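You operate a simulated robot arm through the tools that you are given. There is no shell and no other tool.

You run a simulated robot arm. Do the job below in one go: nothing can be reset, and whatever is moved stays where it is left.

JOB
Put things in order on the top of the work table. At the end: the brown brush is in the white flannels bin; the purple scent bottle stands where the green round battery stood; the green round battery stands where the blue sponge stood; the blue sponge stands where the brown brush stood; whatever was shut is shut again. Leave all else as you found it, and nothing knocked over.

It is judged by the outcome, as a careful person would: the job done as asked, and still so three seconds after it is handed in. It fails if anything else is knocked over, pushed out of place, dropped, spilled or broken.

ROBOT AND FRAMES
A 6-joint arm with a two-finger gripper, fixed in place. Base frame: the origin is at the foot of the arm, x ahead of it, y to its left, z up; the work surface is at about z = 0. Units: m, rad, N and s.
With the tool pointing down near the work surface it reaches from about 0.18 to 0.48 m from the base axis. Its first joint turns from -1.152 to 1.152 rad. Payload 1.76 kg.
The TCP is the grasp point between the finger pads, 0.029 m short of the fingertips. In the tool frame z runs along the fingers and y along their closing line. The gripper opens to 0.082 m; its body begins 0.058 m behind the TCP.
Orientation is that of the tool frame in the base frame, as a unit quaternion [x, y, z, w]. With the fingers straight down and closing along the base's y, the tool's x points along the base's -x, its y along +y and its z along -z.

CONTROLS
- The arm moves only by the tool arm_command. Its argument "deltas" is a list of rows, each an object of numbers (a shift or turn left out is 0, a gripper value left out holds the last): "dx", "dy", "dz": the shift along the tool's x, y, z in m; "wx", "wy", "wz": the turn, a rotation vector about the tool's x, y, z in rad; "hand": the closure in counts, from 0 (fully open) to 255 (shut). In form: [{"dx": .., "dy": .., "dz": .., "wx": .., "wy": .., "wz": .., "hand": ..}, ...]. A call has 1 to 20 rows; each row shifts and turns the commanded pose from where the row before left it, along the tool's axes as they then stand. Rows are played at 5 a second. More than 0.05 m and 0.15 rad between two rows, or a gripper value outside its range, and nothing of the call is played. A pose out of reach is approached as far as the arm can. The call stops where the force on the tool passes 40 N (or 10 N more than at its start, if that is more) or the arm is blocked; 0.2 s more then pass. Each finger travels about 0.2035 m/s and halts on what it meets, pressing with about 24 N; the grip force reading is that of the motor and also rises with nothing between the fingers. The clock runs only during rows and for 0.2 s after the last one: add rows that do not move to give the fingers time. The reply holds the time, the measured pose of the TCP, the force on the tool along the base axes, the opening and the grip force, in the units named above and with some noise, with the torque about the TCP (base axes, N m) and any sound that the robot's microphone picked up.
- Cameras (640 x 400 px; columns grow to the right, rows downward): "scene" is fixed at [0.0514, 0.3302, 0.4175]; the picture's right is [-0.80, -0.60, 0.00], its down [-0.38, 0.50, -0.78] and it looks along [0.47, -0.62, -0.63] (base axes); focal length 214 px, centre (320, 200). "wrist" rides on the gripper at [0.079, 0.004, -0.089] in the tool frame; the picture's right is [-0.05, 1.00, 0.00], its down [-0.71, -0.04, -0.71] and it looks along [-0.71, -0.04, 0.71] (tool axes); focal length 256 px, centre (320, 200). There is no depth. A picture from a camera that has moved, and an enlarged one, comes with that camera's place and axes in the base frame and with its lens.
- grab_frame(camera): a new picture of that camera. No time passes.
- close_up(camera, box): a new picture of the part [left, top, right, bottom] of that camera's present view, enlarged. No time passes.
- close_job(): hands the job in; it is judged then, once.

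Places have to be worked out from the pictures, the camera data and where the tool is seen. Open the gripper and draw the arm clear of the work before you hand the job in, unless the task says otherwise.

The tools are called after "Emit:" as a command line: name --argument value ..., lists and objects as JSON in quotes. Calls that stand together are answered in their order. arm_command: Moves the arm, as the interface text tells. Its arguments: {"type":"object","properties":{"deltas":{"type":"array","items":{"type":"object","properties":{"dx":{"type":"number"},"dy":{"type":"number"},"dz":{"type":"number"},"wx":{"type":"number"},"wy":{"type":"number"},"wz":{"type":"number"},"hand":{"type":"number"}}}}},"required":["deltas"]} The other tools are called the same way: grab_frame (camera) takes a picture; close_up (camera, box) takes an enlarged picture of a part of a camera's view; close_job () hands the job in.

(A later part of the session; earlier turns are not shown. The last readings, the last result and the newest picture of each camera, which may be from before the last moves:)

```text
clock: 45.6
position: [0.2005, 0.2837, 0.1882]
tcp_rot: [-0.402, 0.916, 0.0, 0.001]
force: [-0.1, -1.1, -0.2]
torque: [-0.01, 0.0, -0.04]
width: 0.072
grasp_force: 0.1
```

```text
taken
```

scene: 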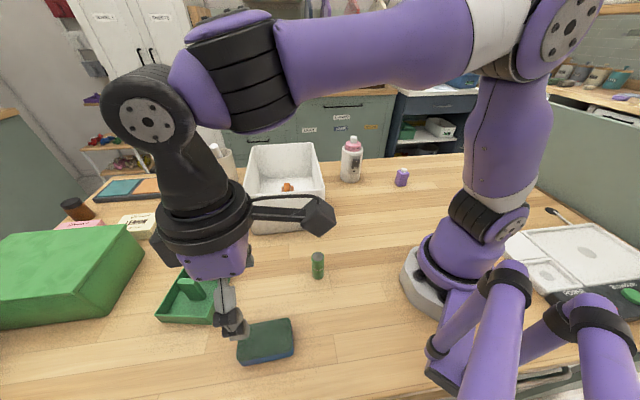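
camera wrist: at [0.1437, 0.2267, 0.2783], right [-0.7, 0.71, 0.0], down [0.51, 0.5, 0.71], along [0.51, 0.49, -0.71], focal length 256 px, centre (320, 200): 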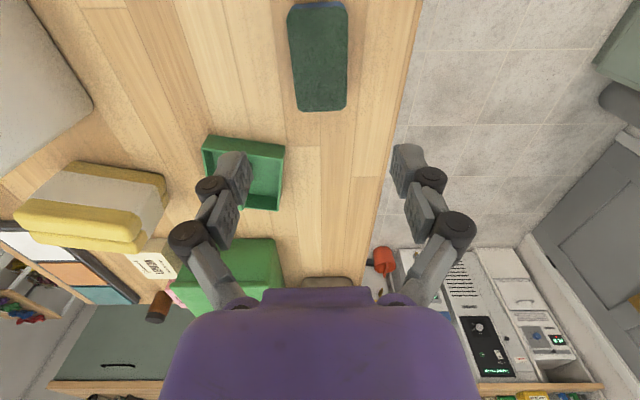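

The sponge now lies where the brush was. I move over the battery at the same height to measure it.

Emit:
arm_command --deltas '[{"dx": 0.0219, "dy": -0.0233}, {"dx": 0.0219, "dy": -0.0233}, {"dx": 0.0219, "dy": -0.0233}, {"dx": 0.0219, "dy": -0.0233}, {"dx": 0.0219, "dy": -0.0233}, {}, {}]'

Emit:
grab_frame --camera "wrist"

Emit:
close_up --camera "scene" --box '[200, 240, 360, 380]'

```text
clock: 47.2
position: [0.2118, 0.123, 0.1852]
tcp_rot: [-0.402, 0.916, -0.001, 0.001]
force: [1.2, -0.1, 0.0]
torque: [0.0, 0.02, 0.0]
width: 0.0723
grasp_force: 0.1
```

```text
taken
camera wrist: at [0.155, 0.0659, 0.2758], right [-0.7, 0.71, 0.0], down [0.5, 0.5, 0.71], along [0.51, 0.49, -0.71], focal length 256 px, centre (320, 200)
```

wrist: 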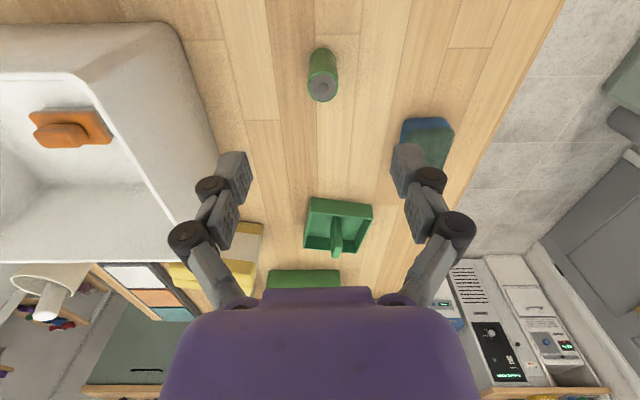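

```text
2.86 times, centred on (280, 310) of scene
camera zoom: at [0.0514, 0.3302, 0.4175], right [-0.8, -0.6, 0.0], down [-0.38, 0.5, -0.78], along [0.47, -0.62, -0.63], focal length 613 px, centre (434, -114)
```

zoom: 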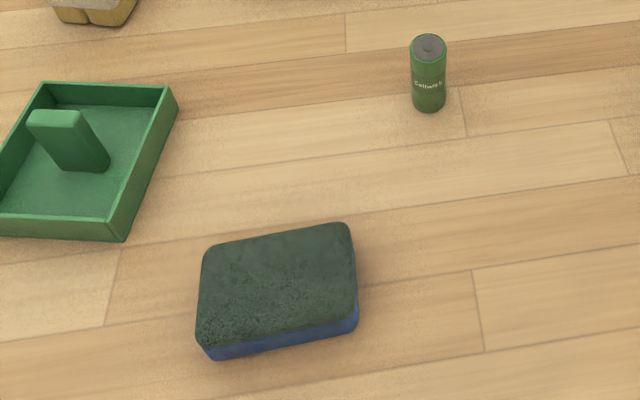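

I enlarge the battery in the wrist view to get its axis and height.

Emit:
close_up --camera "wrist" --box '[280, 30, 370, 120]'

```text
4.44 times, centred on (325, 75) of wrist
camera zoom: at [0.155, 0.0659, 0.2758], right [-0.7, 0.71, 0.0], down [0.5, 0.5, 0.71], along [0.51, 0.49, -0.71], focal length 1138 px, centre (298, 756)
```

zoom: 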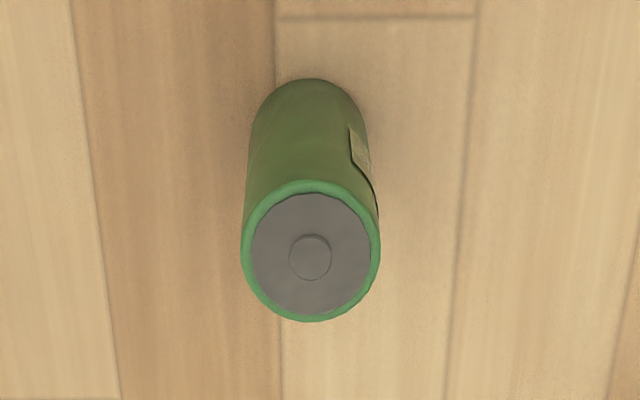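

The battery is about 0.026 m across and 0.055–0.06 m tall, at about (0.2125, 0.1255). I centre on it, narrow the fingers to 0.047 m and come down to just above its top.

Emit:
arm_command --deltas '[{"dx": -0.0025, "dy": 0.0015, "hand": 110}, {"dz": 0.03}, {"dz": 0.03}, {"dz": 0.02}, {}, {}]'

Emit:
grab_frame --camera "wrist"

Emit:
close_up --camera "scene" --box '[250, 190, 390, 310]'

```text
clock: 48.6
position: [0.2124, 0.1274, 0.1067]
tcp_rot: [-0.403, 0.915, -0.001, 0.0]
force: [0.3, -0.2, 0.0]
torque: [0.05, 0.04, -0.02]
width: 0.0466
grasp_force: 0.0
```

```text
taken
camera wrist: at [0.1557, 0.0693, 0.1967], right [-0.7, 0.71, 0.0], down [0.5, 0.5, 0.71], along [0.51, 0.49, -0.71], focal length 256 px, centre (320, 200)
```

wrist: 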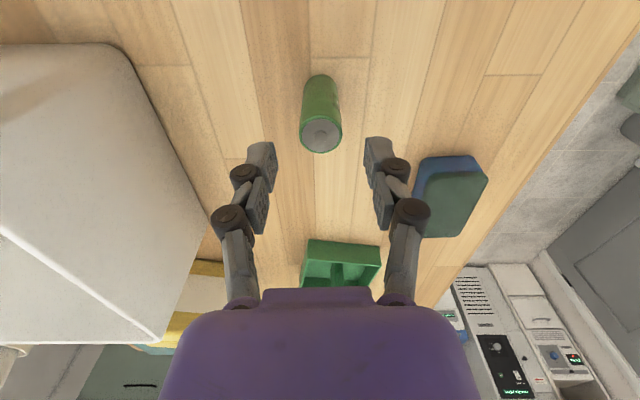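

```text
3.33 times, centred on (320, 250) of scene
camera zoom: at [0.0514, 0.3302, 0.4175], right [-0.8, -0.6, 0.0], down [-0.38, 0.5, -0.78], along [0.47, -0.62, -0.63], focal length 715 px, centre (320, 33)
```

zoom: 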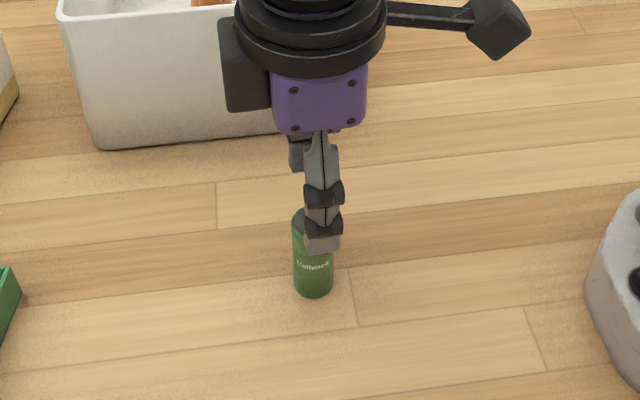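

The battery is centred between the fingers. I lower to TCP height 0.04 and close gently on it.

Emit:
arm_command --deltas '[{"dz": 0.022}, {"dz": 0.022}, {"dz": 0.022}, {}, {"hand": 150}, {"hand": 180}, {"hand": 210}, {}, {}]'

Emit:
grab_frame --camera "wrist"

Emit:
close_up --camera "scene" --box '[250, 190, 390, 310]'

```text
clock: 50.6
position: [0.213, 0.1278, 0.0426]
tcp_rot: [-0.402, 0.916, -0.001, 0.0]
force: [0.1, 0.5, 0.1]
torque: [-0.02, 0.01, 0.01]
width: 0.025
grasp_force: 23.7
```

```text
taken
camera wrist: at [0.1566, 0.0702, 0.1328], right [-0.7, 0.71, 0.0], down [0.5, 0.5, 0.71], along [0.51, 0.49, -0.71], focal length 256 px, centre (320, 200)
```

wrist: 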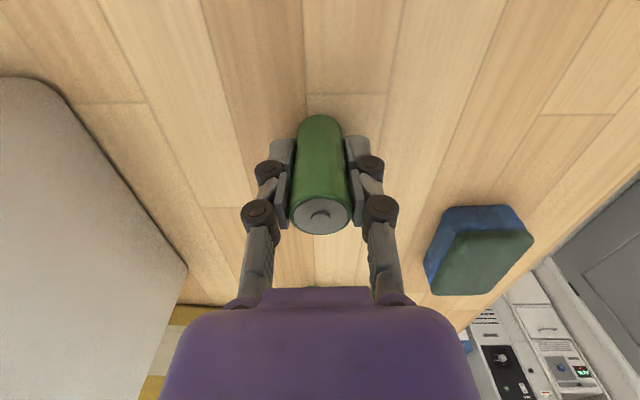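

```text
3.33 times, centred on (320, 250) of scene
camera zoom: at [0.0514, 0.3302, 0.4175], right [-0.8, -0.6, 0.0], down [-0.38, 0.5, -0.78], along [0.47, -0.62, -0.63], focal length 715 px, centre (320, 33)
```

zoom: 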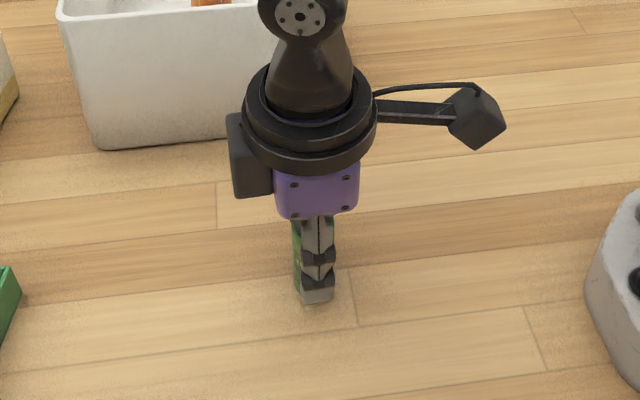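

The battery is gripped at 0.025 m with the TCP at 0.0426. I lift it to 0.22 and carry it in an arc to the sponge's old place at (0.171, -0.170).

Emit:
arm_command --deltas '[{"dz": -0.015}, {"dz": -0.03}, {"dz": -0.033}, {"dz": -0.033}, {"dz": -0.033}, {"dz": -0.033}, {}, {"dx": 0.005, "dy": -0.0307}, {"dx": 0.005, "dy": -0.0307}, {"dx": 0.005, "dy": -0.0307}, {"dx": 0.005, "dy": -0.0307}, {"dx": 0.022, "dy": -0.0168}, {"dx": 0.022, "dy": -0.0168}, {"dx": 0.022, "dy": -0.0168}, {"dx": 0.022, "dy": -0.0168}, {}]'

Emit:
grab_frame --camera "wrist"

```text
clock: 54.0
position: [0.2804, -0.0803, 0.2196]
tcp_rot: [-0.402, 0.916, 0.0, -0.001]
force: [-0.1, 0.2, -0.7]
torque: [0.04, -0.04, 0.04]
width: 0.0248
grasp_force: 23.8
```

```text
taken
camera wrist: at [0.2228, -0.1378, 0.3099], right [-0.7, 0.71, 0.0], down [0.5, 0.5, 0.71], along [0.51, 0.49, -0.71], focal length 256 px, centre (320, 200)
```

wrist: 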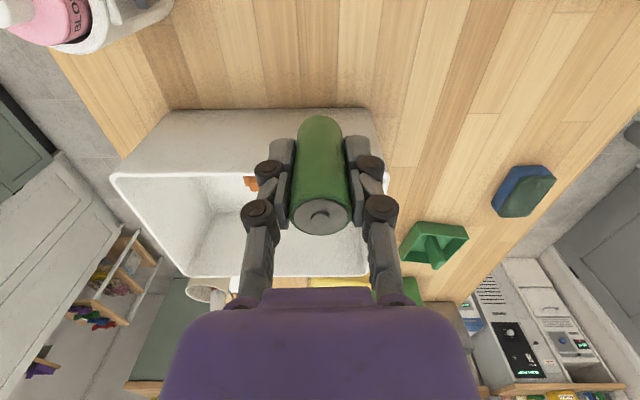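

The battery is held upright. I finish the arc and lower to a bit above the table at the sponge's old place.

Emit:
arm_command --deltas '[{"dx": 0.035, "dy": 0.0048}, {"dx": 0.035, "dy": 0.0048}, {"dx": 0.035, "dy": 0.0048}, {"dx": 0.035, "dy": 0.0048}, {}, {"dz": 0.035}, {"dz": 0.035}, {"dz": 0.035}, {"dz": 0.035}, {"dz": 0.015}, {}, {}]'

Emit:
grab_frame --camera "wrist"

Emit:
grab_frame --camera "scene"

```text
clock: 56.6
position: [0.17, -0.1708, 0.063]
tcp_rot: [-0.402, 0.916, 0.0, 0.0]
force: [0.6, 0.0, -1.1]
torque: [0.0, 0.02, 0.01]
width: 0.0251
grasp_force: 23.9
```

```text
taken
camera wrist: at [0.1147, -0.2287, 0.1538], right [-0.7, 0.71, 0.0], down [0.5, 0.5, 0.71], along [0.51, 0.49, -0.71], focal length 256 px, centre (320, 200)
```

wrist: 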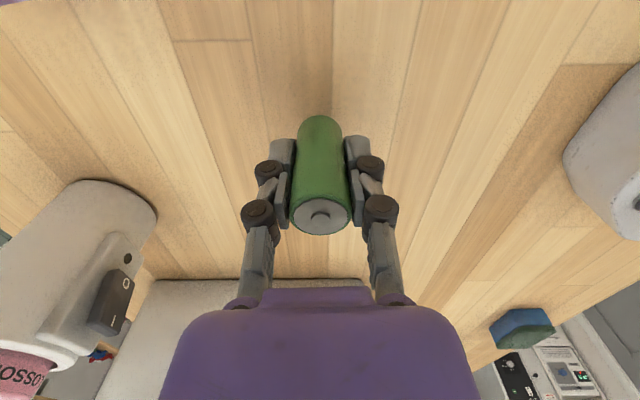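

```text
taken
```

scene: 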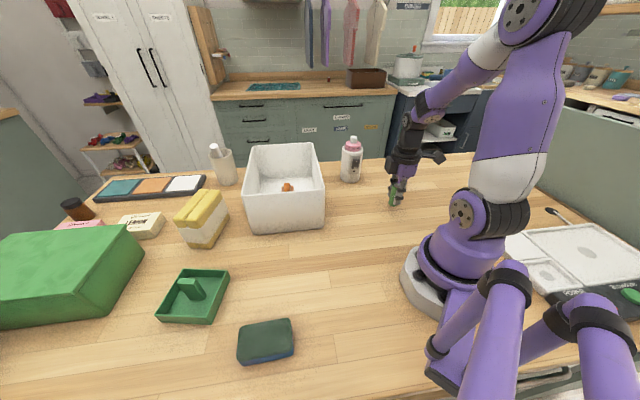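

The battery is right over the spot, with its foot about 2 cm above the table. I lower it until it just touches.

Emit:
arm_command --deltas '[{"dz": 0.01}, {"dz": 0.008}, {}, {}]'

Emit:
arm_command --deltas '[{"dz": 0.001}, {}, {}]'

```text
clock: 57.6
position: [0.1716, -0.1703, 0.0455]
tcp_rot: [-0.402, 0.916, -0.001, 0.0]
force: [0.0, 0.0, -0.9]
torque: [0.02, 0.0, 0.0]
width: 0.0249
grasp_force: 24.2
```

```text
clock: 58.4
position: [0.1715, -0.1703, 0.0433]
tcp_rot: [-0.402, 0.916, -0.001, 0.0]
force: [0.6, 0.2, -0.7]
torque: [0.0, -0.01, -0.01]
width: 0.025
grasp_force: 24.0
```

Emit:
arm_command --deltas '[{"dz": 0.001}, {}, {}]'

```text
clock: 59.2
position: [0.1724, -0.1709, 0.0441]
tcp_rot: [-0.402, 0.916, -0.001, 0.0]
force: [-0.3, -0.6, -1.1]
torque: [-0.01, 0.0, 0.0]
width: 0.0249
grasp_force: 23.5
```

No contact yet; one more millimetre.

Emit:
arm_command --deltas '[{"dz": 0.001}, {}, {}]'

```text
clock: 60.0
position: [0.1723, -0.1712, 0.0434]
tcp_rot: [-0.402, 0.916, -0.001, 0.0]
force: [-0.4, -0.2, -1.2]
torque: [-0.01, 0.02, 0.03]
width: 0.025
grasp_force: 24.2
```

Emit:
arm_command --deltas '[{"dz": 0.001}, {}, {}]'

```text
clock: 60.8
position: [0.1718, -0.171, 0.042]
tcp_rot: [-0.401, 0.916, -0.001, 0.001]
force: [-0.4, 1.4, 18.0]
torque: [0.02, 0.01, 0.02]
width: 0.025
grasp_force: 23.8
```

The battery stands on the table now. I relax 0.8 mm, open gradually, and check before rising.

Emit:
arm_command --deltas '[{"dz": -0.0008}, {}, {"hand": 165}, {"hand": 140}, {"hand": 110}, {}, {}]'

Emit:
grab_frame --camera "wrist"

```text
clock: 62.4
position: [0.1713, -0.1709, 0.0429]
tcp_rot: [-0.401, 0.916, -0.001, 0.001]
force: [-0.1, -0.1, -0.1]
torque: [0.01, 0.0, -0.01]
width: 0.0465
grasp_force: 0.0
```

```text
taken
camera wrist: at [0.1149, -0.2281, 0.133], right [-0.7, 0.71, 0.0], down [0.5, 0.5, 0.71], along [0.51, 0.49, -0.71], focal length 256 px, centre (320, 200)
```

wrist: 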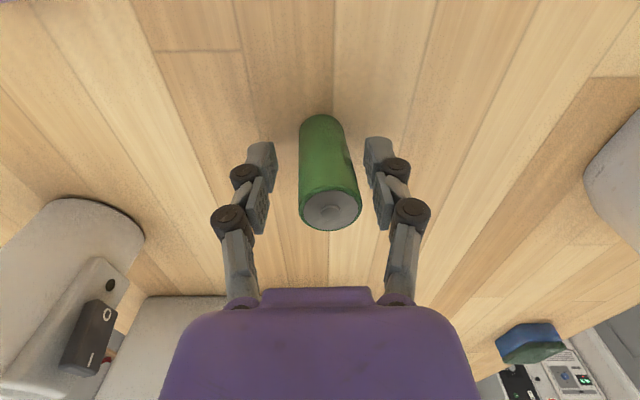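

The battery looks very slightly shifted; I wait a moment without moving and look again closely to be sure it stands upright.

Emit:
arm_command --deltas '[{}, {}, {}]'

Emit:
close_up --camera "wrist" --box '[240, 90, 420, 240]'

Emit:
close_up --camera "scene" --box '[350, 130, 440, 230]'

```text
clock: 63.2
position: [0.1712, -0.1695, 0.0432]
tcp_rot: [-0.402, 0.916, -0.001, 0.0]
force: [-0.1, 0.3, -0.2]
torque: [-0.01, 0.04, 0.01]
width: 0.0466
grasp_force: 0.0
```

```text
2.67 times, centred on (330, 165) of wrist
camera zoom: at [0.1149, -0.2281, 0.133], right [-0.7, 0.71, 0.0], down [0.5, 0.5, 0.71], along [0.51, 0.49, -0.71], focal length 683 px, centre (293, 293)
```

zoom: 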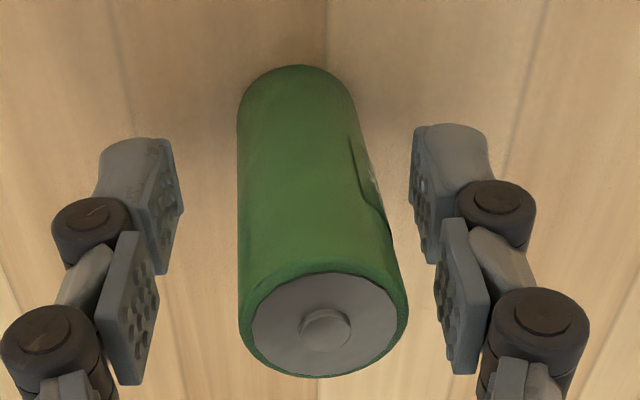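

```text
4.00 times, centred on (395, 180) of scene
camera zoom: at [0.0514, 0.3302, 0.4175], right [-0.8, -0.6, 0.0], down [-0.38, 0.5, -0.78], along [0.47, -0.62, -0.63], focal length 858 px, centre (20, 280)
```

zoom: 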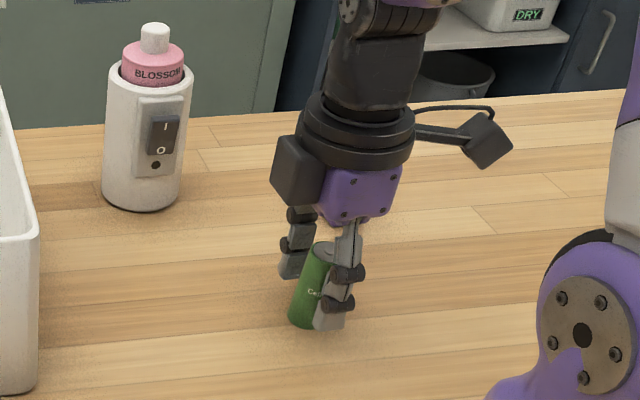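

In the wrist view the battery's top looks a few millimetres off relative to its foot. I zoom in further from both cameras before moving anything.

Emit:
close_up --camera "scene" --box '[380, 180, 416, 216]'

Emit:
close_up --camera "wrist" --box '[280, 100, 380, 180]'

```text
11.11 times, centred on (398, 198) of scene
camera zoom: at [0.0514, 0.3302, 0.4175], right [-0.8, -0.6, 0.0], down [-0.38, 0.5, -0.78], along [0.47, -0.62, -0.63], focal length 2383 px, centre (-547, 222)
```

zoom: 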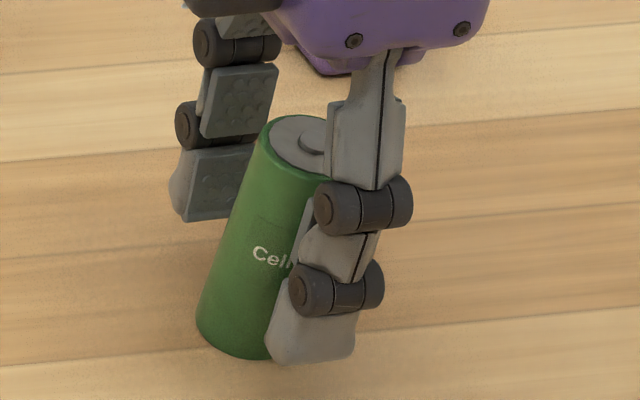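

```text
5.00 times, centred on (330, 140) of wrist
camera zoom: at [0.1149, -0.2281, 0.133], right [-0.7, 0.71, 0.0], down [0.5, 0.5, 0.71], along [0.51, 0.49, -0.71], focal length 1280 px, centre (270, 500)
```

zoom: 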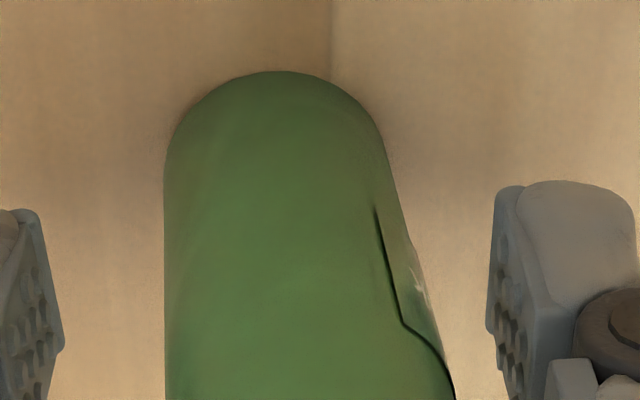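

The battery may be leaning a few degrees. I let time pass with no motion to see whether it is still settling.

Emit:
arm_command --deltas '[{}, {}, {}, {}, {}, {}, {}, {}, {}, {}]'

Emit:
close_up --camera "scene" --box '[380, 180, 416, 216]'

Emit:
close_up --camera "wrist" --box '[240, 90, 420, 240]'

```text
clock: 65.4
position: [0.1716, -0.1698, 0.0408]
tcp_rot: [-0.402, 0.916, -0.001, 0.001]
force: [-0.7, -0.3, -0.2]
torque: [-0.01, 0.0, 0.02]
width: 0.0468
grasp_force: 0.0
```

```text
11.11 times, centred on (398, 198) of scene
camera zoom: at [0.0514, 0.3302, 0.4175], right [-0.8, -0.6, 0.0], down [-0.38, 0.5, -0.78], along [0.47, -0.62, -0.63], focal length 2383 px, centre (-547, 222)
```

zoom: 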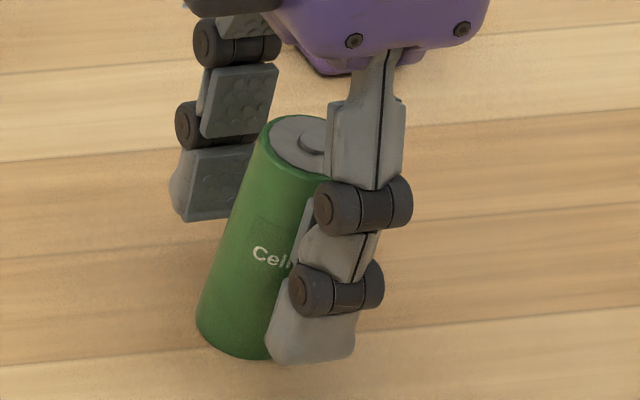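

```text
2.67 times, centred on (330, 165) of wrist
camera zoom: at [0.1149, -0.2281, 0.133], right [-0.7, 0.71, 0.0], down [0.5, 0.5, 0.71], along [0.51, 0.49, -0.71], focal length 683 px, centre (293, 293)
```

zoom: 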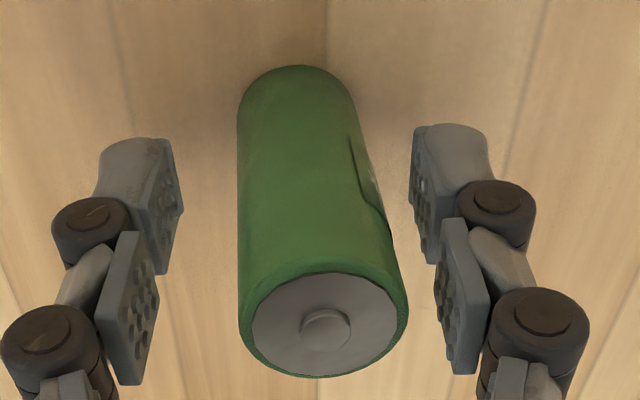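

It is static. Nothing appears to touch it, so I open a little wider and rise straight up slowly to get a clear look at it from above.

Emit:
arm_command --deltas '[{"hand": 60}, {}, {"dz": -0.01}, {"dz": -0.015}, {"dz": -0.02}, {"dz": -0.03}, {"dz": -0.03}, {"dz": -0.03}, {}, {}]'

Emit:
grab_frame --camera "wrist"

Emit:
close_up --camera "scene" --box '[370, 160, 430, 220]'

```text
clock: 67.6
position: [0.1694, -0.1705, 0.1783]
tcp_rot: [-0.403, 0.915, -0.001, 0.0]
force: [0.2, 0.8, 0.4]
torque: [0.0, 0.02, 0.01]
width: 0.0629
grasp_force: 0.0
```

```text
taken
camera wrist: at [0.1135, -0.2279, 0.2693], right [-0.7, 0.71, 0.0], down [0.5, 0.5, 0.71], along [0.51, 0.49, -0.71], focal length 256 px, centre (320, 200)
```

wrist: 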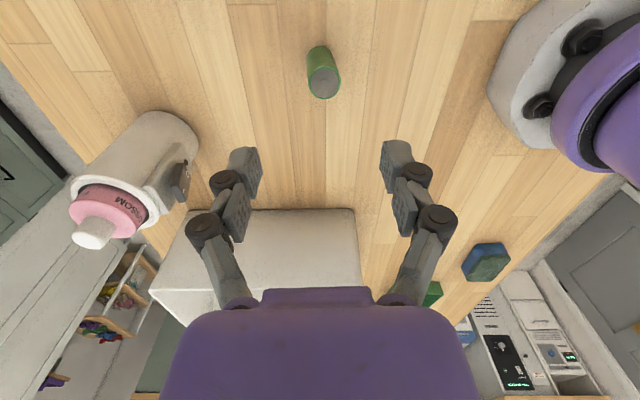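

```text
6.67 times, centred on (400, 190) of scene
camera zoom: at [0.0514, 0.3302, 0.4175], right [-0.8, -0.6, 0.0], down [-0.38, 0.5, -0.78], along [0.47, -0.62, -0.63], focal length 1430 px, centre (-213, 267)
```

zoom: 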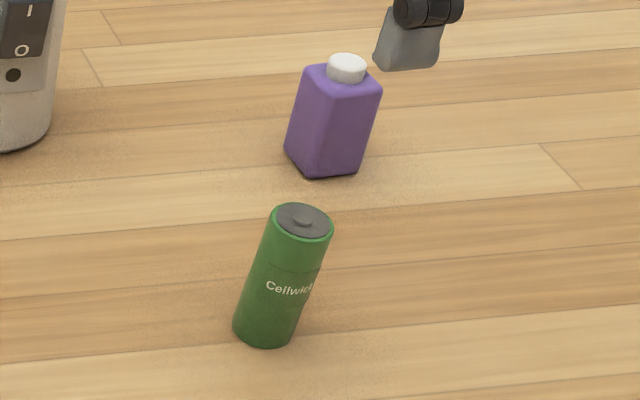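

The battery stands by itself but with a slight lean of a few degrees compared with the bottle. I zoom in on its base to understand why.

Emit:
close_up --camera "scene" --box '[385, 180, 410, 220]'

Emit:
close_up --camera "wrist" --box '[295, 30, 355, 110]'

```text
10.00 times, centred on (398, 200) of scene
camera zoom: at [0.0514, 0.3302, 0.4175], right [-0.8, -0.6, 0.0], down [-0.38, 0.5, -0.78], along [0.47, -0.62, -0.63], focal length 2145 px, centre (-455, 200)
```

zoom: 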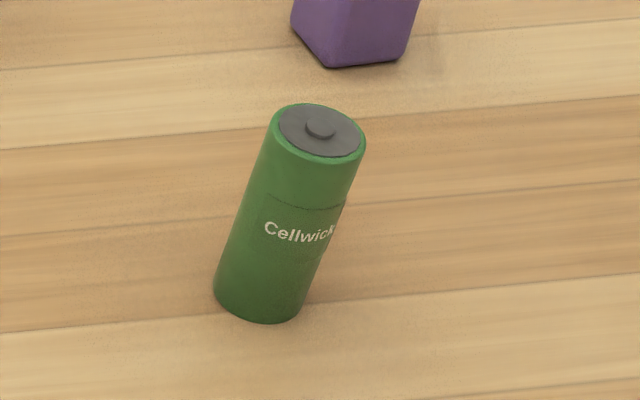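

```text
5.00 times, centred on (325, 70) of wrist
camera zoom: at [0.1135, -0.2279, 0.2693], right [-0.7, 0.71, 0.0], down [0.5, 0.5, 0.71], along [0.51, 0.49, -0.71], focal length 1280 px, centre (295, 850)
```

zoom: 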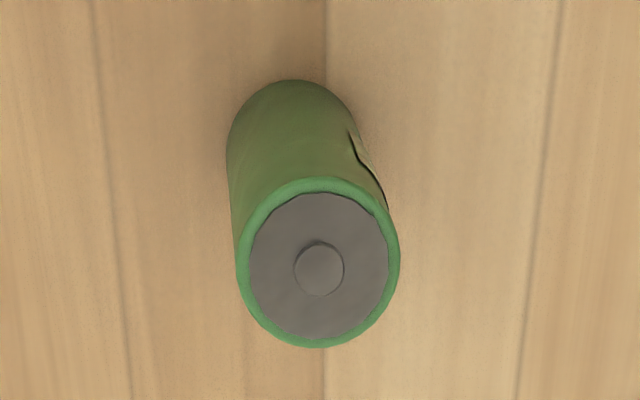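

Measured against the vertical, the battery leans about 4° along the closing line, though its foot is within 1 mm of the right spot. I go back down around it with the fingers wide, so I can gently square it up without gripping hard.

Emit:
arm_command --deltas '[{"dz": 0.03}, {"dz": 0.03}, {"dz": 0.03}, {"dz": 0.02}, {"dz": 0.015}, {"dz": 0.009}, {}, {}]'

Emit:
close_up --camera "wrist" --box '[240, 90, 420, 240]'

```text
clock: 69.4
position: [0.1725, -0.1716, 0.0437]
tcp_rot: [-0.402, 0.916, 0.0, 0.0]
force: [-0.2, -0.3, -0.4]
torque: [0.02, 0.0, 0.01]
width: 0.0628
grasp_force: 0.1
```

```text
2.67 times, centred on (330, 165) of wrist
camera zoom: at [0.1152, -0.2293, 0.1345], right [-0.7, 0.71, 0.0], down [0.5, 0.5, 0.71], along [0.51, 0.49, -0.71], focal length 683 px, centre (293, 293)
```

zoom: 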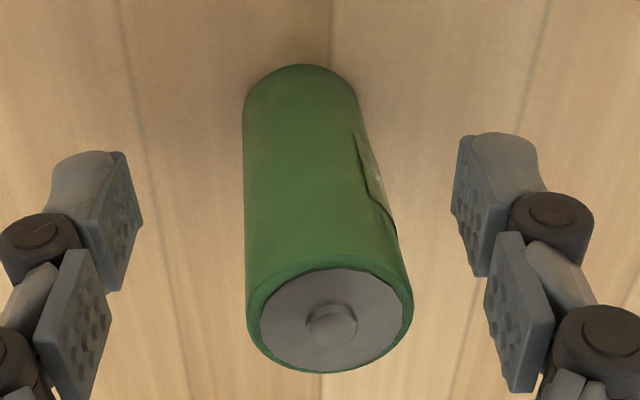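

The fingers are around the battery with clear gaps. I close slowly toward its diameter, watching the width and force.

Emit:
arm_command --deltas '[{"hand": 110}, {"hand": 130}, {"hand": 145}, {"hand": 152}, {"hand": 158}, {"hand": 162}, {}, {}]'

Emit:
close_up --camera "wrist" --box '[240, 90, 420, 240]'

```text
clock: 71.2
position: [0.1715, -0.1718, 0.0432]
tcp_rot: [-0.402, 0.916, -0.001, 0.0]
force: [-0.2, 0.6, 0.2]
torque: [-0.01, 0.01, 0.04]
width: 0.03
grasp_force: 0.2
```

```text
2.67 times, centred on (330, 165) of wrist
camera zoom: at [0.1152, -0.2293, 0.1346], right [-0.7, 0.71, 0.0], down [0.5, 0.5, 0.71], along [0.51, 0.49, -0.71], focal length 683 px, centre (293, 293)
```

zoom: 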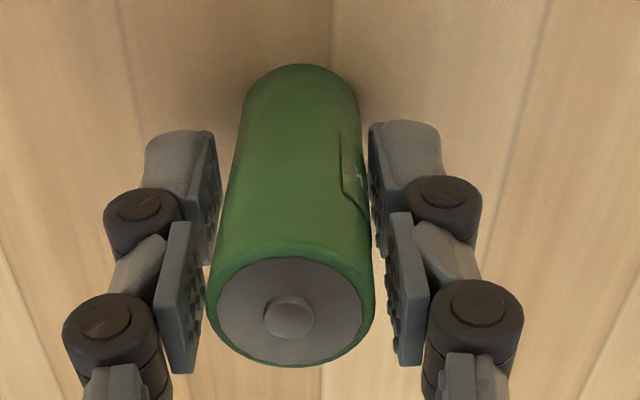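

The nudge set it nearly upright, leaning at most 1–2° the other way now. I close a little further so that it is squared between the pads.

Emit:
arm_command --deltas '[{"hand": 166}, {}, {"hand": 170}, {}, {"hand": 173}, {}, {}]'

Emit:
close_up --camera "wrist" --box '[240, 90, 420, 240]'

```text
clock: 72.8
position: [0.173, -0.1713, 0.0441]
tcp_rot: [-0.403, 0.915, 0.0, 0.001]
force: [0.3, 0.3, 0.0]
torque: [0.0, 0.0, -0.03]
width: 0.027
grasp_force: 0.8
```

```text
2.67 times, centred on (330, 165) of wrist
camera zoom: at [0.1152, -0.2293, 0.1346], right [-0.7, 0.71, 0.0], down [0.5, 0.5, 0.71], along [0.51, 0.49, -0.71], focal length 683 px, centre (293, 293)
```

zoom: 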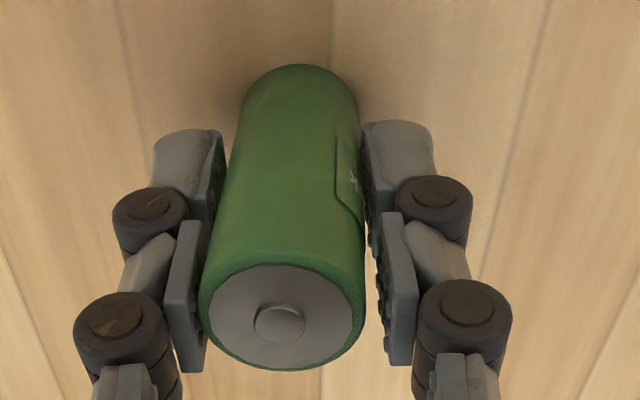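

The battery now leans slightly toward the other pad within the remaining 2 mm play. I close the rest of the way lightly to square it fully, then check.

Emit:
arm_command --deltas '[{"hand": 176}, {}, {"hand": 179}, {}, {"hand": 182}, {}, {}]'

Emit:
close_up --camera "wrist" --box '[240, 90, 420, 240]'

Emit:
close_up --camera "scene" --box '[380, 180, 416, 216]'

```text
clock: 74.4
position: [0.1713, -0.1716, 0.0435]
tcp_rot: [-0.401, 0.916, -0.001, 0.0]
force: [-0.4, 1.0, 1.5]
torque: [0.02, 0.03, 0.01]
width: 0.0251
grasp_force: 23.7
```

```text
2.67 times, centred on (330, 165) of wrist
camera zoom: at [0.1152, -0.2293, 0.1346], right [-0.7, 0.71, 0.0], down [0.5, 0.5, 0.71], along [0.51, 0.49, -0.71], focal length 683 px, centre (293, 293)
```

zoom: 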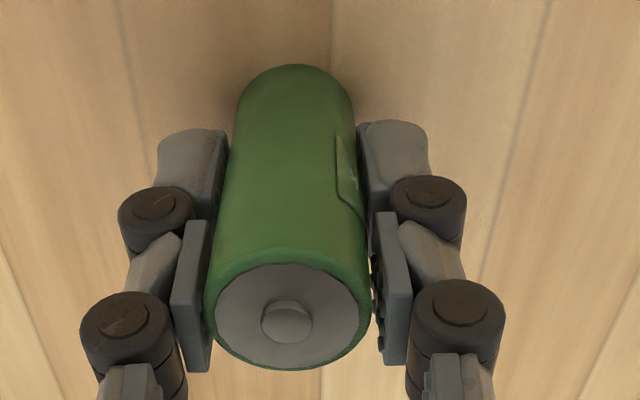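

```text
11.11 times, centred on (398, 198) of scene
camera zoom: at [0.0514, 0.3302, 0.4175], right [-0.8, -0.6, 0.0], down [-0.38, 0.5, -0.78], along [0.47, -0.62, -0.63], focal length 2383 px, centre (-547, 222)
```

zoom: 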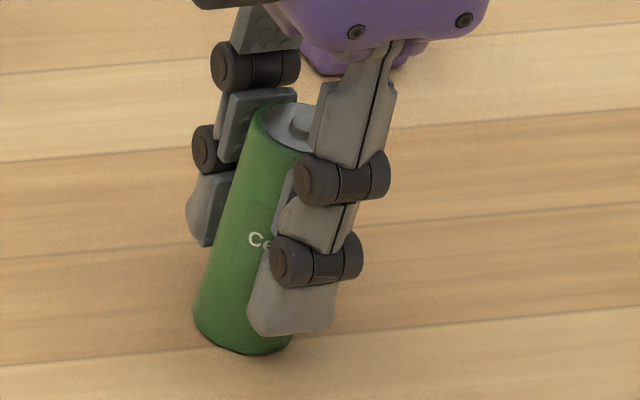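

Gripped, the battery is square along the closing line. I press it lightly onto the table to seat its base, then open one count at a time so that the pads leave it evenly.

Emit:
arm_command --deltas '[{"dz": 0.0006}, {}, {}]'

```text
clock: 75.2
position: [0.1711, -0.172, 0.0427]
tcp_rot: [-0.402, 0.916, -0.001, 0.0]
force: [-0.6, 1.3, 18.4]
torque: [0.09, 0.08, -0.01]
width: 0.0251
grasp_force: 23.8
```

It is firmly seated (18 N). I ease off 0.3 mm and release very gradually.

Emit:
arm_command --deltas '[{"dz": -0.0003}, {}, {"hand": 180}, {"hand": 179}, {"hand": 178}, {}, {"hand": 177}, {}, {"hand": 176}, {}, {"hand": 175}, {}, {"hand": 174}, {}, {"hand": 172}, {}, {"hand": 170}, {}, {}]'

Emit:
close_up --camera "wrist" --box '[240, 90, 420, 240]'

Emit:
close_up --camera "scene" --box '[380, 180, 416, 216]'

```text
clock: 79.2
position: [0.1718, -0.1707, 0.0443]
tcp_rot: [-0.403, 0.915, 0.0, 0.0]
force: [-0.6, -0.6, 0.9]
torque: [0.02, 0.0, -0.03]
width: 0.0272
grasp_force: 0.1
```

```text
2.67 times, centred on (330, 165) of wrist
camera zoom: at [0.1147, -0.2285, 0.1344], right [-0.7, 0.71, 0.0], down [0.5, 0.5, 0.71], along [0.51, 0.49, -0.71], focal length 683 px, centre (293, 293)
```

zoom: 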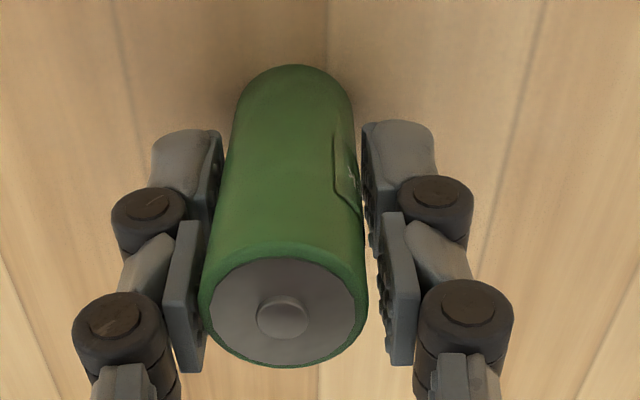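

```text
11.11 times, centred on (398, 198) of scene
camera zoom: at [0.0514, 0.3302, 0.4175], right [-0.8, -0.6, 0.0], down [-0.38, 0.5, -0.78], along [0.47, -0.62, -0.63], focal length 2383 px, centre (-547, 222)
```

zoom: 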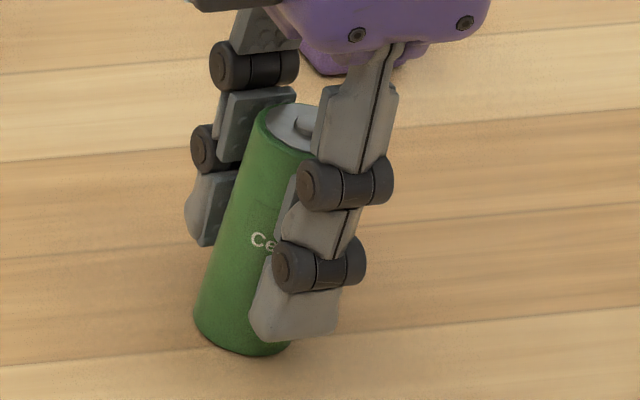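

The pads are just letting go (0.027 m) and the battery looks within about 1° of upright. I open slowly further and look whether it stays so.

Emit:
arm_command --deltas '[{"hand": 168}, {}, {"hand": 166}, {}, {"hand": 164}, {}, {"hand": 162}, {}, {"hand": 159}, {}, {"hand": 156}, {}, {"hand": 152}, {}, {}]'

Emit:
close_up --camera "wrist" --box '[240, 90, 420, 240]'

Emit:
close_up --camera "scene" --box '[380, 180, 416, 216]'

```text
clock: 82.4
position: [0.1706, -0.1719, 0.044]
tcp_rot: [-0.402, 0.916, -0.001, 0.0]
force: [-0.3, -0.3, -0.1]
torque: [0.0, 0.01, 0.02]
width: 0.0333
grasp_force: 0.1
```

```text
2.67 times, centred on (330, 165) of wrist
camera zoom: at [0.1147, -0.2285, 0.1344], right [-0.7, 0.71, 0.0], down [0.5, 0.5, 0.71], along [0.51, 0.49, -0.71], focal length 683 px, centre (293, 293)
```

zoom: 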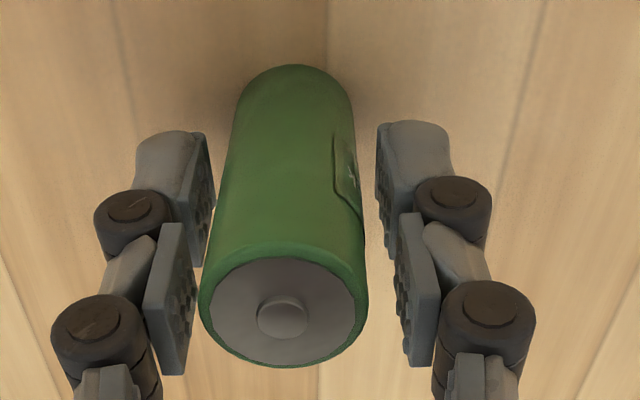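

```text
11.11 times, centred on (398, 198) of scene
camera zoom: at [0.0514, 0.3302, 0.4175], right [-0.8, -0.6, 0.0], down [-0.38, 0.5, -0.78], along [0.47, -0.62, -0.63], focal length 2383 px, centre (-547, 222)
```

zoom: 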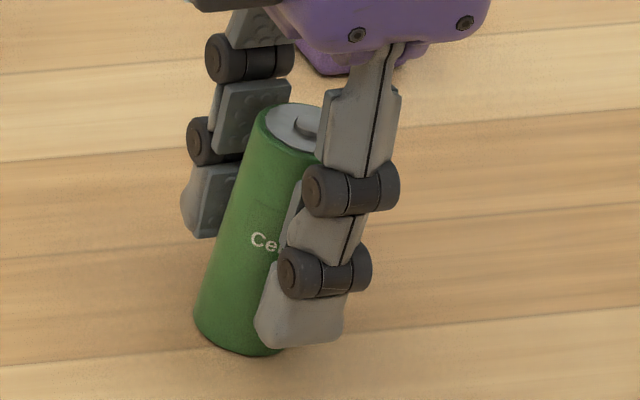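

It now stays free of the pads: under 2° along the closing line but still perhaps 4° across it, in the direction the pads can't square. I rise clear, shut the fingers, and will press its top very lightly from above to seat its base flat.

Emit:
arm_command --deltas '[{"hand": 130}, {"hand": 100}, {}, {"dz": -0.01}, {"dz": -0.02}, {"dz": -0.03}, {"dz": -0.04}, {"hand": 255}, {}, {}, {}]'

Emit:
grab_frame --camera "wrist"

Emit:
close_up --camera "scene" --box '[370, 160, 430, 220]'

```text
clock: 84.8
position: [0.1719, -0.1701, 0.1445]
tcp_rot: [-0.402, 0.916, -0.001, 0.0]
force: [0.5, -0.5, -0.4]
torque: [-0.02, 0.03, 0.02]
width: 0.0
grasp_force: 23.7
```

```text
taken
camera wrist: at [0.1151, -0.2278, 0.235], right [-0.7, 0.71, 0.0], down [0.5, 0.5, 0.71], along [0.51, 0.49, -0.71], focal length 256 px, centre (320, 200)
```

wrist: 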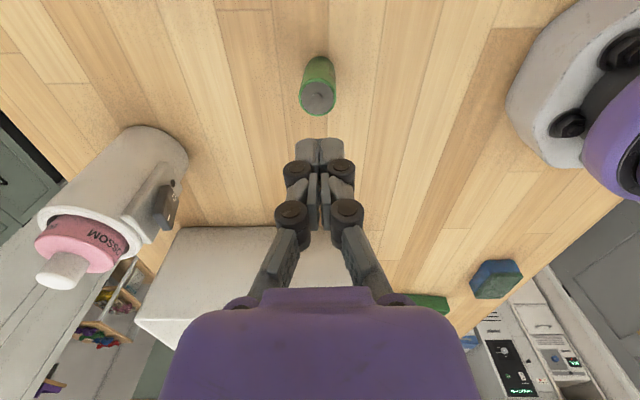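

```text
6.67 times, centred on (400, 190) of scene
camera zoom: at [0.0514, 0.3302, 0.4175], right [-0.8, -0.6, 0.0], down [-0.38, 0.5, -0.78], along [0.47, -0.62, -0.63], focal length 1430 px, centre (-213, 267)
```

zoom: 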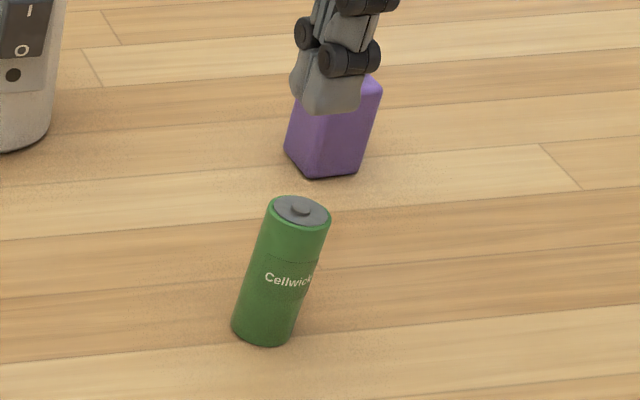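

Measured again, the lean is only about 3–4° with roughly 2° of measuring error, it has been static for many seconds and stands alone on the right spot. Pressing it risks more than it gains, so I leave it. I rise, turn the tool by -83° and go over the bottle.

Emit:
arm_command --deltas '[{"dz": -0.025}, {"dz": -0.025}, {"dz": -0.025, "hand": 90}, {"wz": 0.1456}, {"wz": 0.1456}, {"wz": 0.1456}, {"wz": 0.1456}, {"wz": 0.1456}, {"wz": 0.1456}, {"wz": 0.1456}, {"wz": 0.1456}, {"wz": 0.1456}, {"wz": 0.1456}, {}, {"dx": -0.0264, "dy": -0.0269}, {"dx": -0.0264, "dy": -0.0269}, {"dx": -0.0264, "dy": -0.0269}, {"dx": -0.0264, "dy": -0.0269}, {}, {}]'

Emit:
grab_frame --camera "wrist"

Emit:
grab_frame --camera "scene"

```text
clock: 89.0
position: [0.1941, -0.3191, 0.2201]
tcp_rot: [0.308, 0.951, 0.0, 0.0]
force: [-0.4, -1.2, 0.7]
torque: [-0.01, 0.0, -0.01]
width: 0.0529
grasp_force: 0.0
```

```text
taken
camera wrist: at [0.1321, -0.2705, 0.3098], right [0.63, 0.78, 0.0], down [0.55, -0.44, 0.71], along [0.55, -0.45, -0.71], focal length 256 px, centre (320, 200)
```

wrist: 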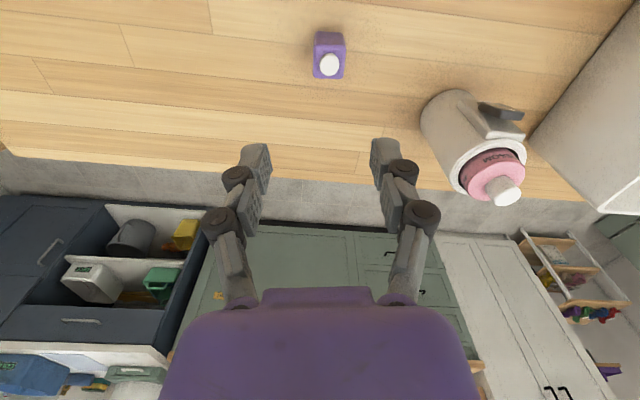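

```text
taken
```

scene: 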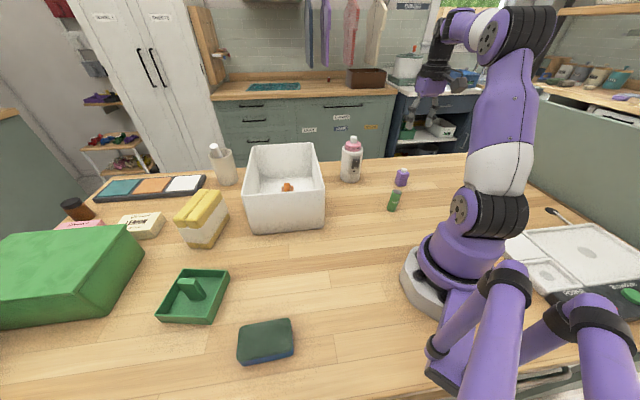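

The bottle is visible in the wrist view, and the battery still stands. I enlarge both.

Emit:
close_up --camera "wrist" --box '[290, 15, 370, 95]'

Emit:
close_up --camera "scene" --box '[370, 160, 430, 220]'

```text
5.00 times, centred on (330, 55) of wrist
camera zoom: at [0.1321, -0.2705, 0.3098], right [0.63, 0.78, 0.0], down [0.55, -0.44, 0.71], along [0.55, -0.45, -0.71], focal length 1280 px, centre (270, 925)
```

zoom: 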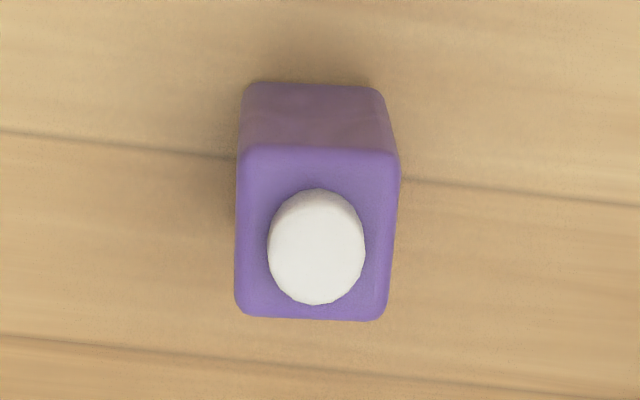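

```text
6.67 times, centred on (400, 190) of scene
camera zoom: at [0.0514, 0.3302, 0.4175], right [-0.8, -0.6, 0.0], down [-0.38, 0.5, -0.78], along [0.47, -0.62, -0.63], focal length 1430 px, centre (-213, 267)
```

zoom: 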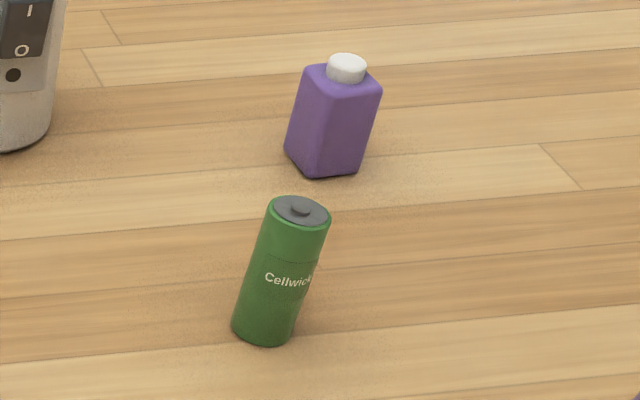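

The bottle is about 0.029 m square, body 0.049 m high, centred 8 mm to the tool's +y side and turned about 3°. I correct for that and come down to just above its cap.

Emit:
arm_command --deltas '[{"dy": 0.008}, {"wz": 0.057}, {"dz": 0.035}, {"dz": 0.035}, {"dz": 0.035}, {}, {}]'

Emit:
grab_frame --camera "wrist"

Emit:
close_up --camera "wrist" --box '[240, 50, 400, 190]'

```text
clock: 90.6
position: [0.1967, -0.3097, 0.1122]
tcp_rot: [0.335, 0.942, -0.001, 0.0]
force: [-0.3, 0.2, 0.0]
torque: [-0.03, -0.02, 0.04]
width: 0.053
grasp_force: 0.0
```

```text
taken
camera wrist: at [0.1387, -0.2587, 0.2031], right [0.67, 0.74, 0.0], down [0.52, -0.48, 0.71], along [0.52, -0.48, -0.71], focal length 256 px, centre (320, 200)
```

wrist: 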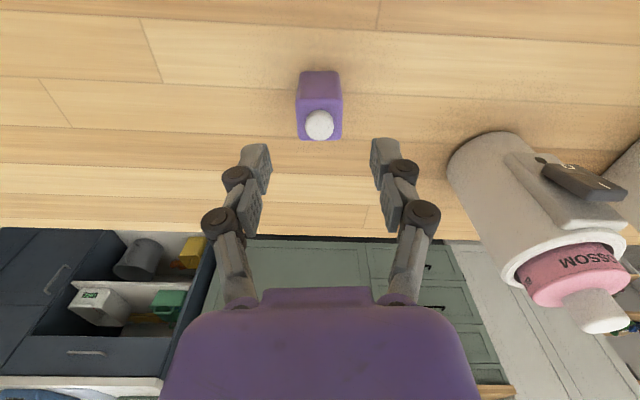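

```text
2.86 times, centred on (320, 120) of wrist
camera zoom: at [0.1387, -0.2587, 0.2031], right [0.67, 0.74, 0.0], down [0.52, -0.48, 0.71], along [0.52, -0.48, -0.71], focal length 731 px, centre (320, 429)
```

zoom: 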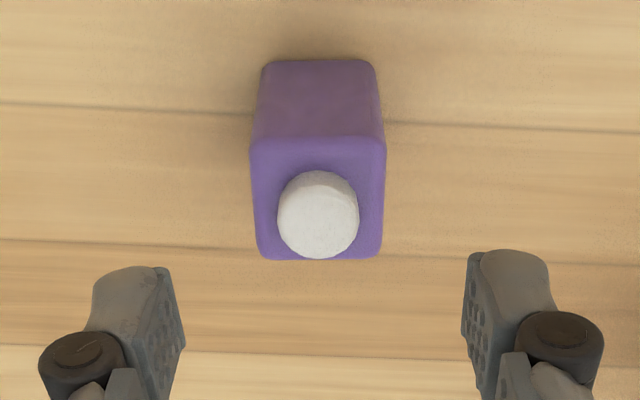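

The bottle is aligned, within 1–2 mm of centre. I correct that, lower to TCP height 0.037 and close gradually on it.

Emit:
arm_command --deltas '[{"dx": -0.0015, "dy": -0.001}, {"dz": 0.025}, {"dz": 0.025}, {"dz": 0.015}, {"dz": 0.01}, {}, {"hand": 130}, {"hand": 150}, {"hand": 160}, {"hand": 170}, {"hand": 190}, {}, {}]'

Emit:
grab_frame --camera "wrist"

Emit:
close_up --camera "scene" --box '[360, 130, 440, 220]'

```text
clock: 93.4
position: [0.1992, -0.3133, 0.0372]
tcp_rot: [0.335, 0.942, 0.0, 0.001]
force: [-0.5, -0.5, 1.3]
torque: [0.04, 0.03, 0.0]
width: 0.0287
grasp_force: 23.8
```

```text
taken
camera wrist: at [0.1403, -0.2624, 0.1284], right [0.67, 0.74, 0.0], down [0.52, -0.47, 0.71], along [0.52, -0.48, -0.71], focal length 256 px, centre (320, 200)
```

wrist: 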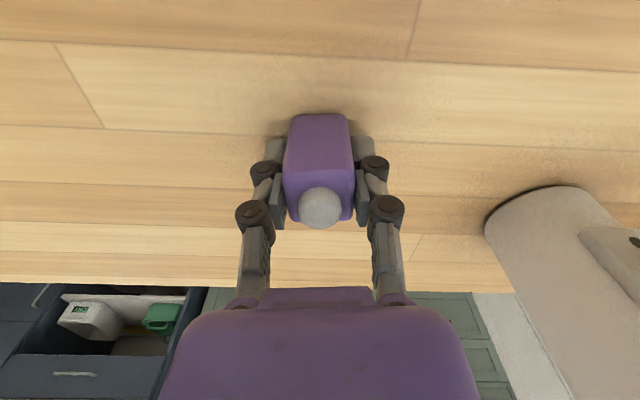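

```text
4.44 times, centred on (400, 175) of scene
camera zoom: at [0.0514, 0.3302, 0.4175], right [-0.8, -0.6, 0.0], down [-0.38, 0.5, -0.78], along [0.47, -0.62, -0.63], focal length 953 px, centre (-36, 311)
```

zoom: 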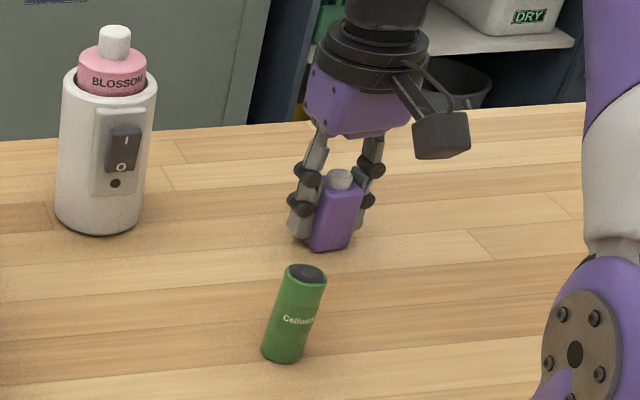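

The bottle is gripped at 0.0287 m with the TCP at 0.037. I lift it straight up and start the arc to the battery's old place at (0.213, 0.1275).

Emit:
arm_command --deltas '[{"dz": -0.015}, {"dz": -0.03}, {"dz": -0.035}, {"dz": -0.035}, {"dz": -0.035}, {"dz": -0.033}, {}, {"dx": 0.0065, "dy": 0.0367}, {"dx": 0.0065, "dy": 0.0367}, {"dx": 0.0065, "dy": 0.0367}, {"dx": 0.0065, "dy": 0.0367}, {"dx": 0.0065, "dy": 0.0367}, {"dx": 0.0199, "dy": 0.0276}, {"dx": 0.0199, "dy": 0.0276}, {"dx": 0.0199, "dy": 0.0276}, {"dx": 0.0199, "dy": 0.0276}, {"dx": 0.0199, "dy": 0.0276}, {}, {}]'

Emit:
grab_frame --camera "wrist"

Emit:
grab_frame --camera "scene"

```text
clock: 97.4
position: [0.3005, 0.018, 0.2217]
tcp_rot: [0.335, 0.942, 0.0, 0.001]
force: [-0.3, 0.2, -1.0]
torque: [0.0, -0.02, 0.02]
width: 0.0291
grasp_force: 24.2
```

```text
taken
camera wrist: at [0.2418, 0.0695, 0.3115], right [0.67, 0.74, 0.0], down [0.52, -0.48, 0.71], along [0.52, -0.48, -0.71], focal length 256 px, centre (320, 200)
```

wrist: 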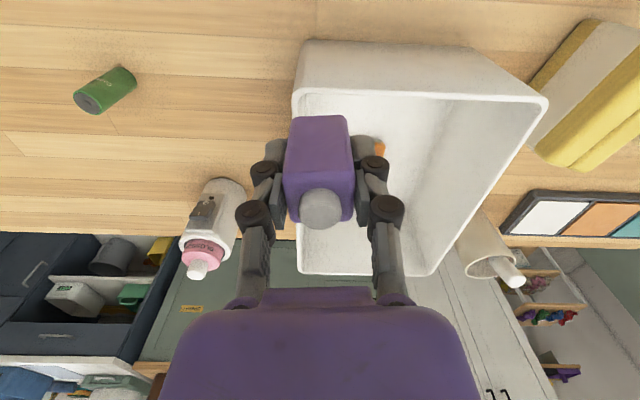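

```text
taken
```

scene: 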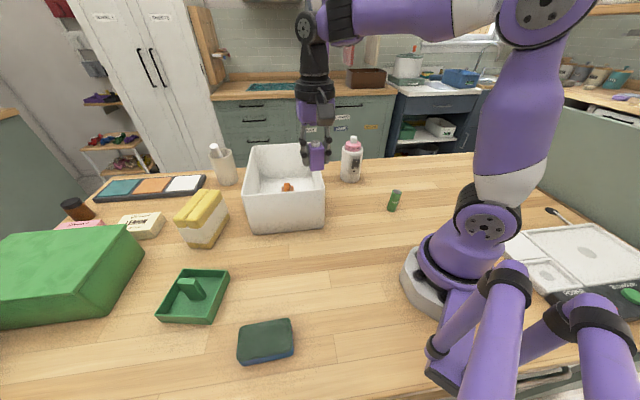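

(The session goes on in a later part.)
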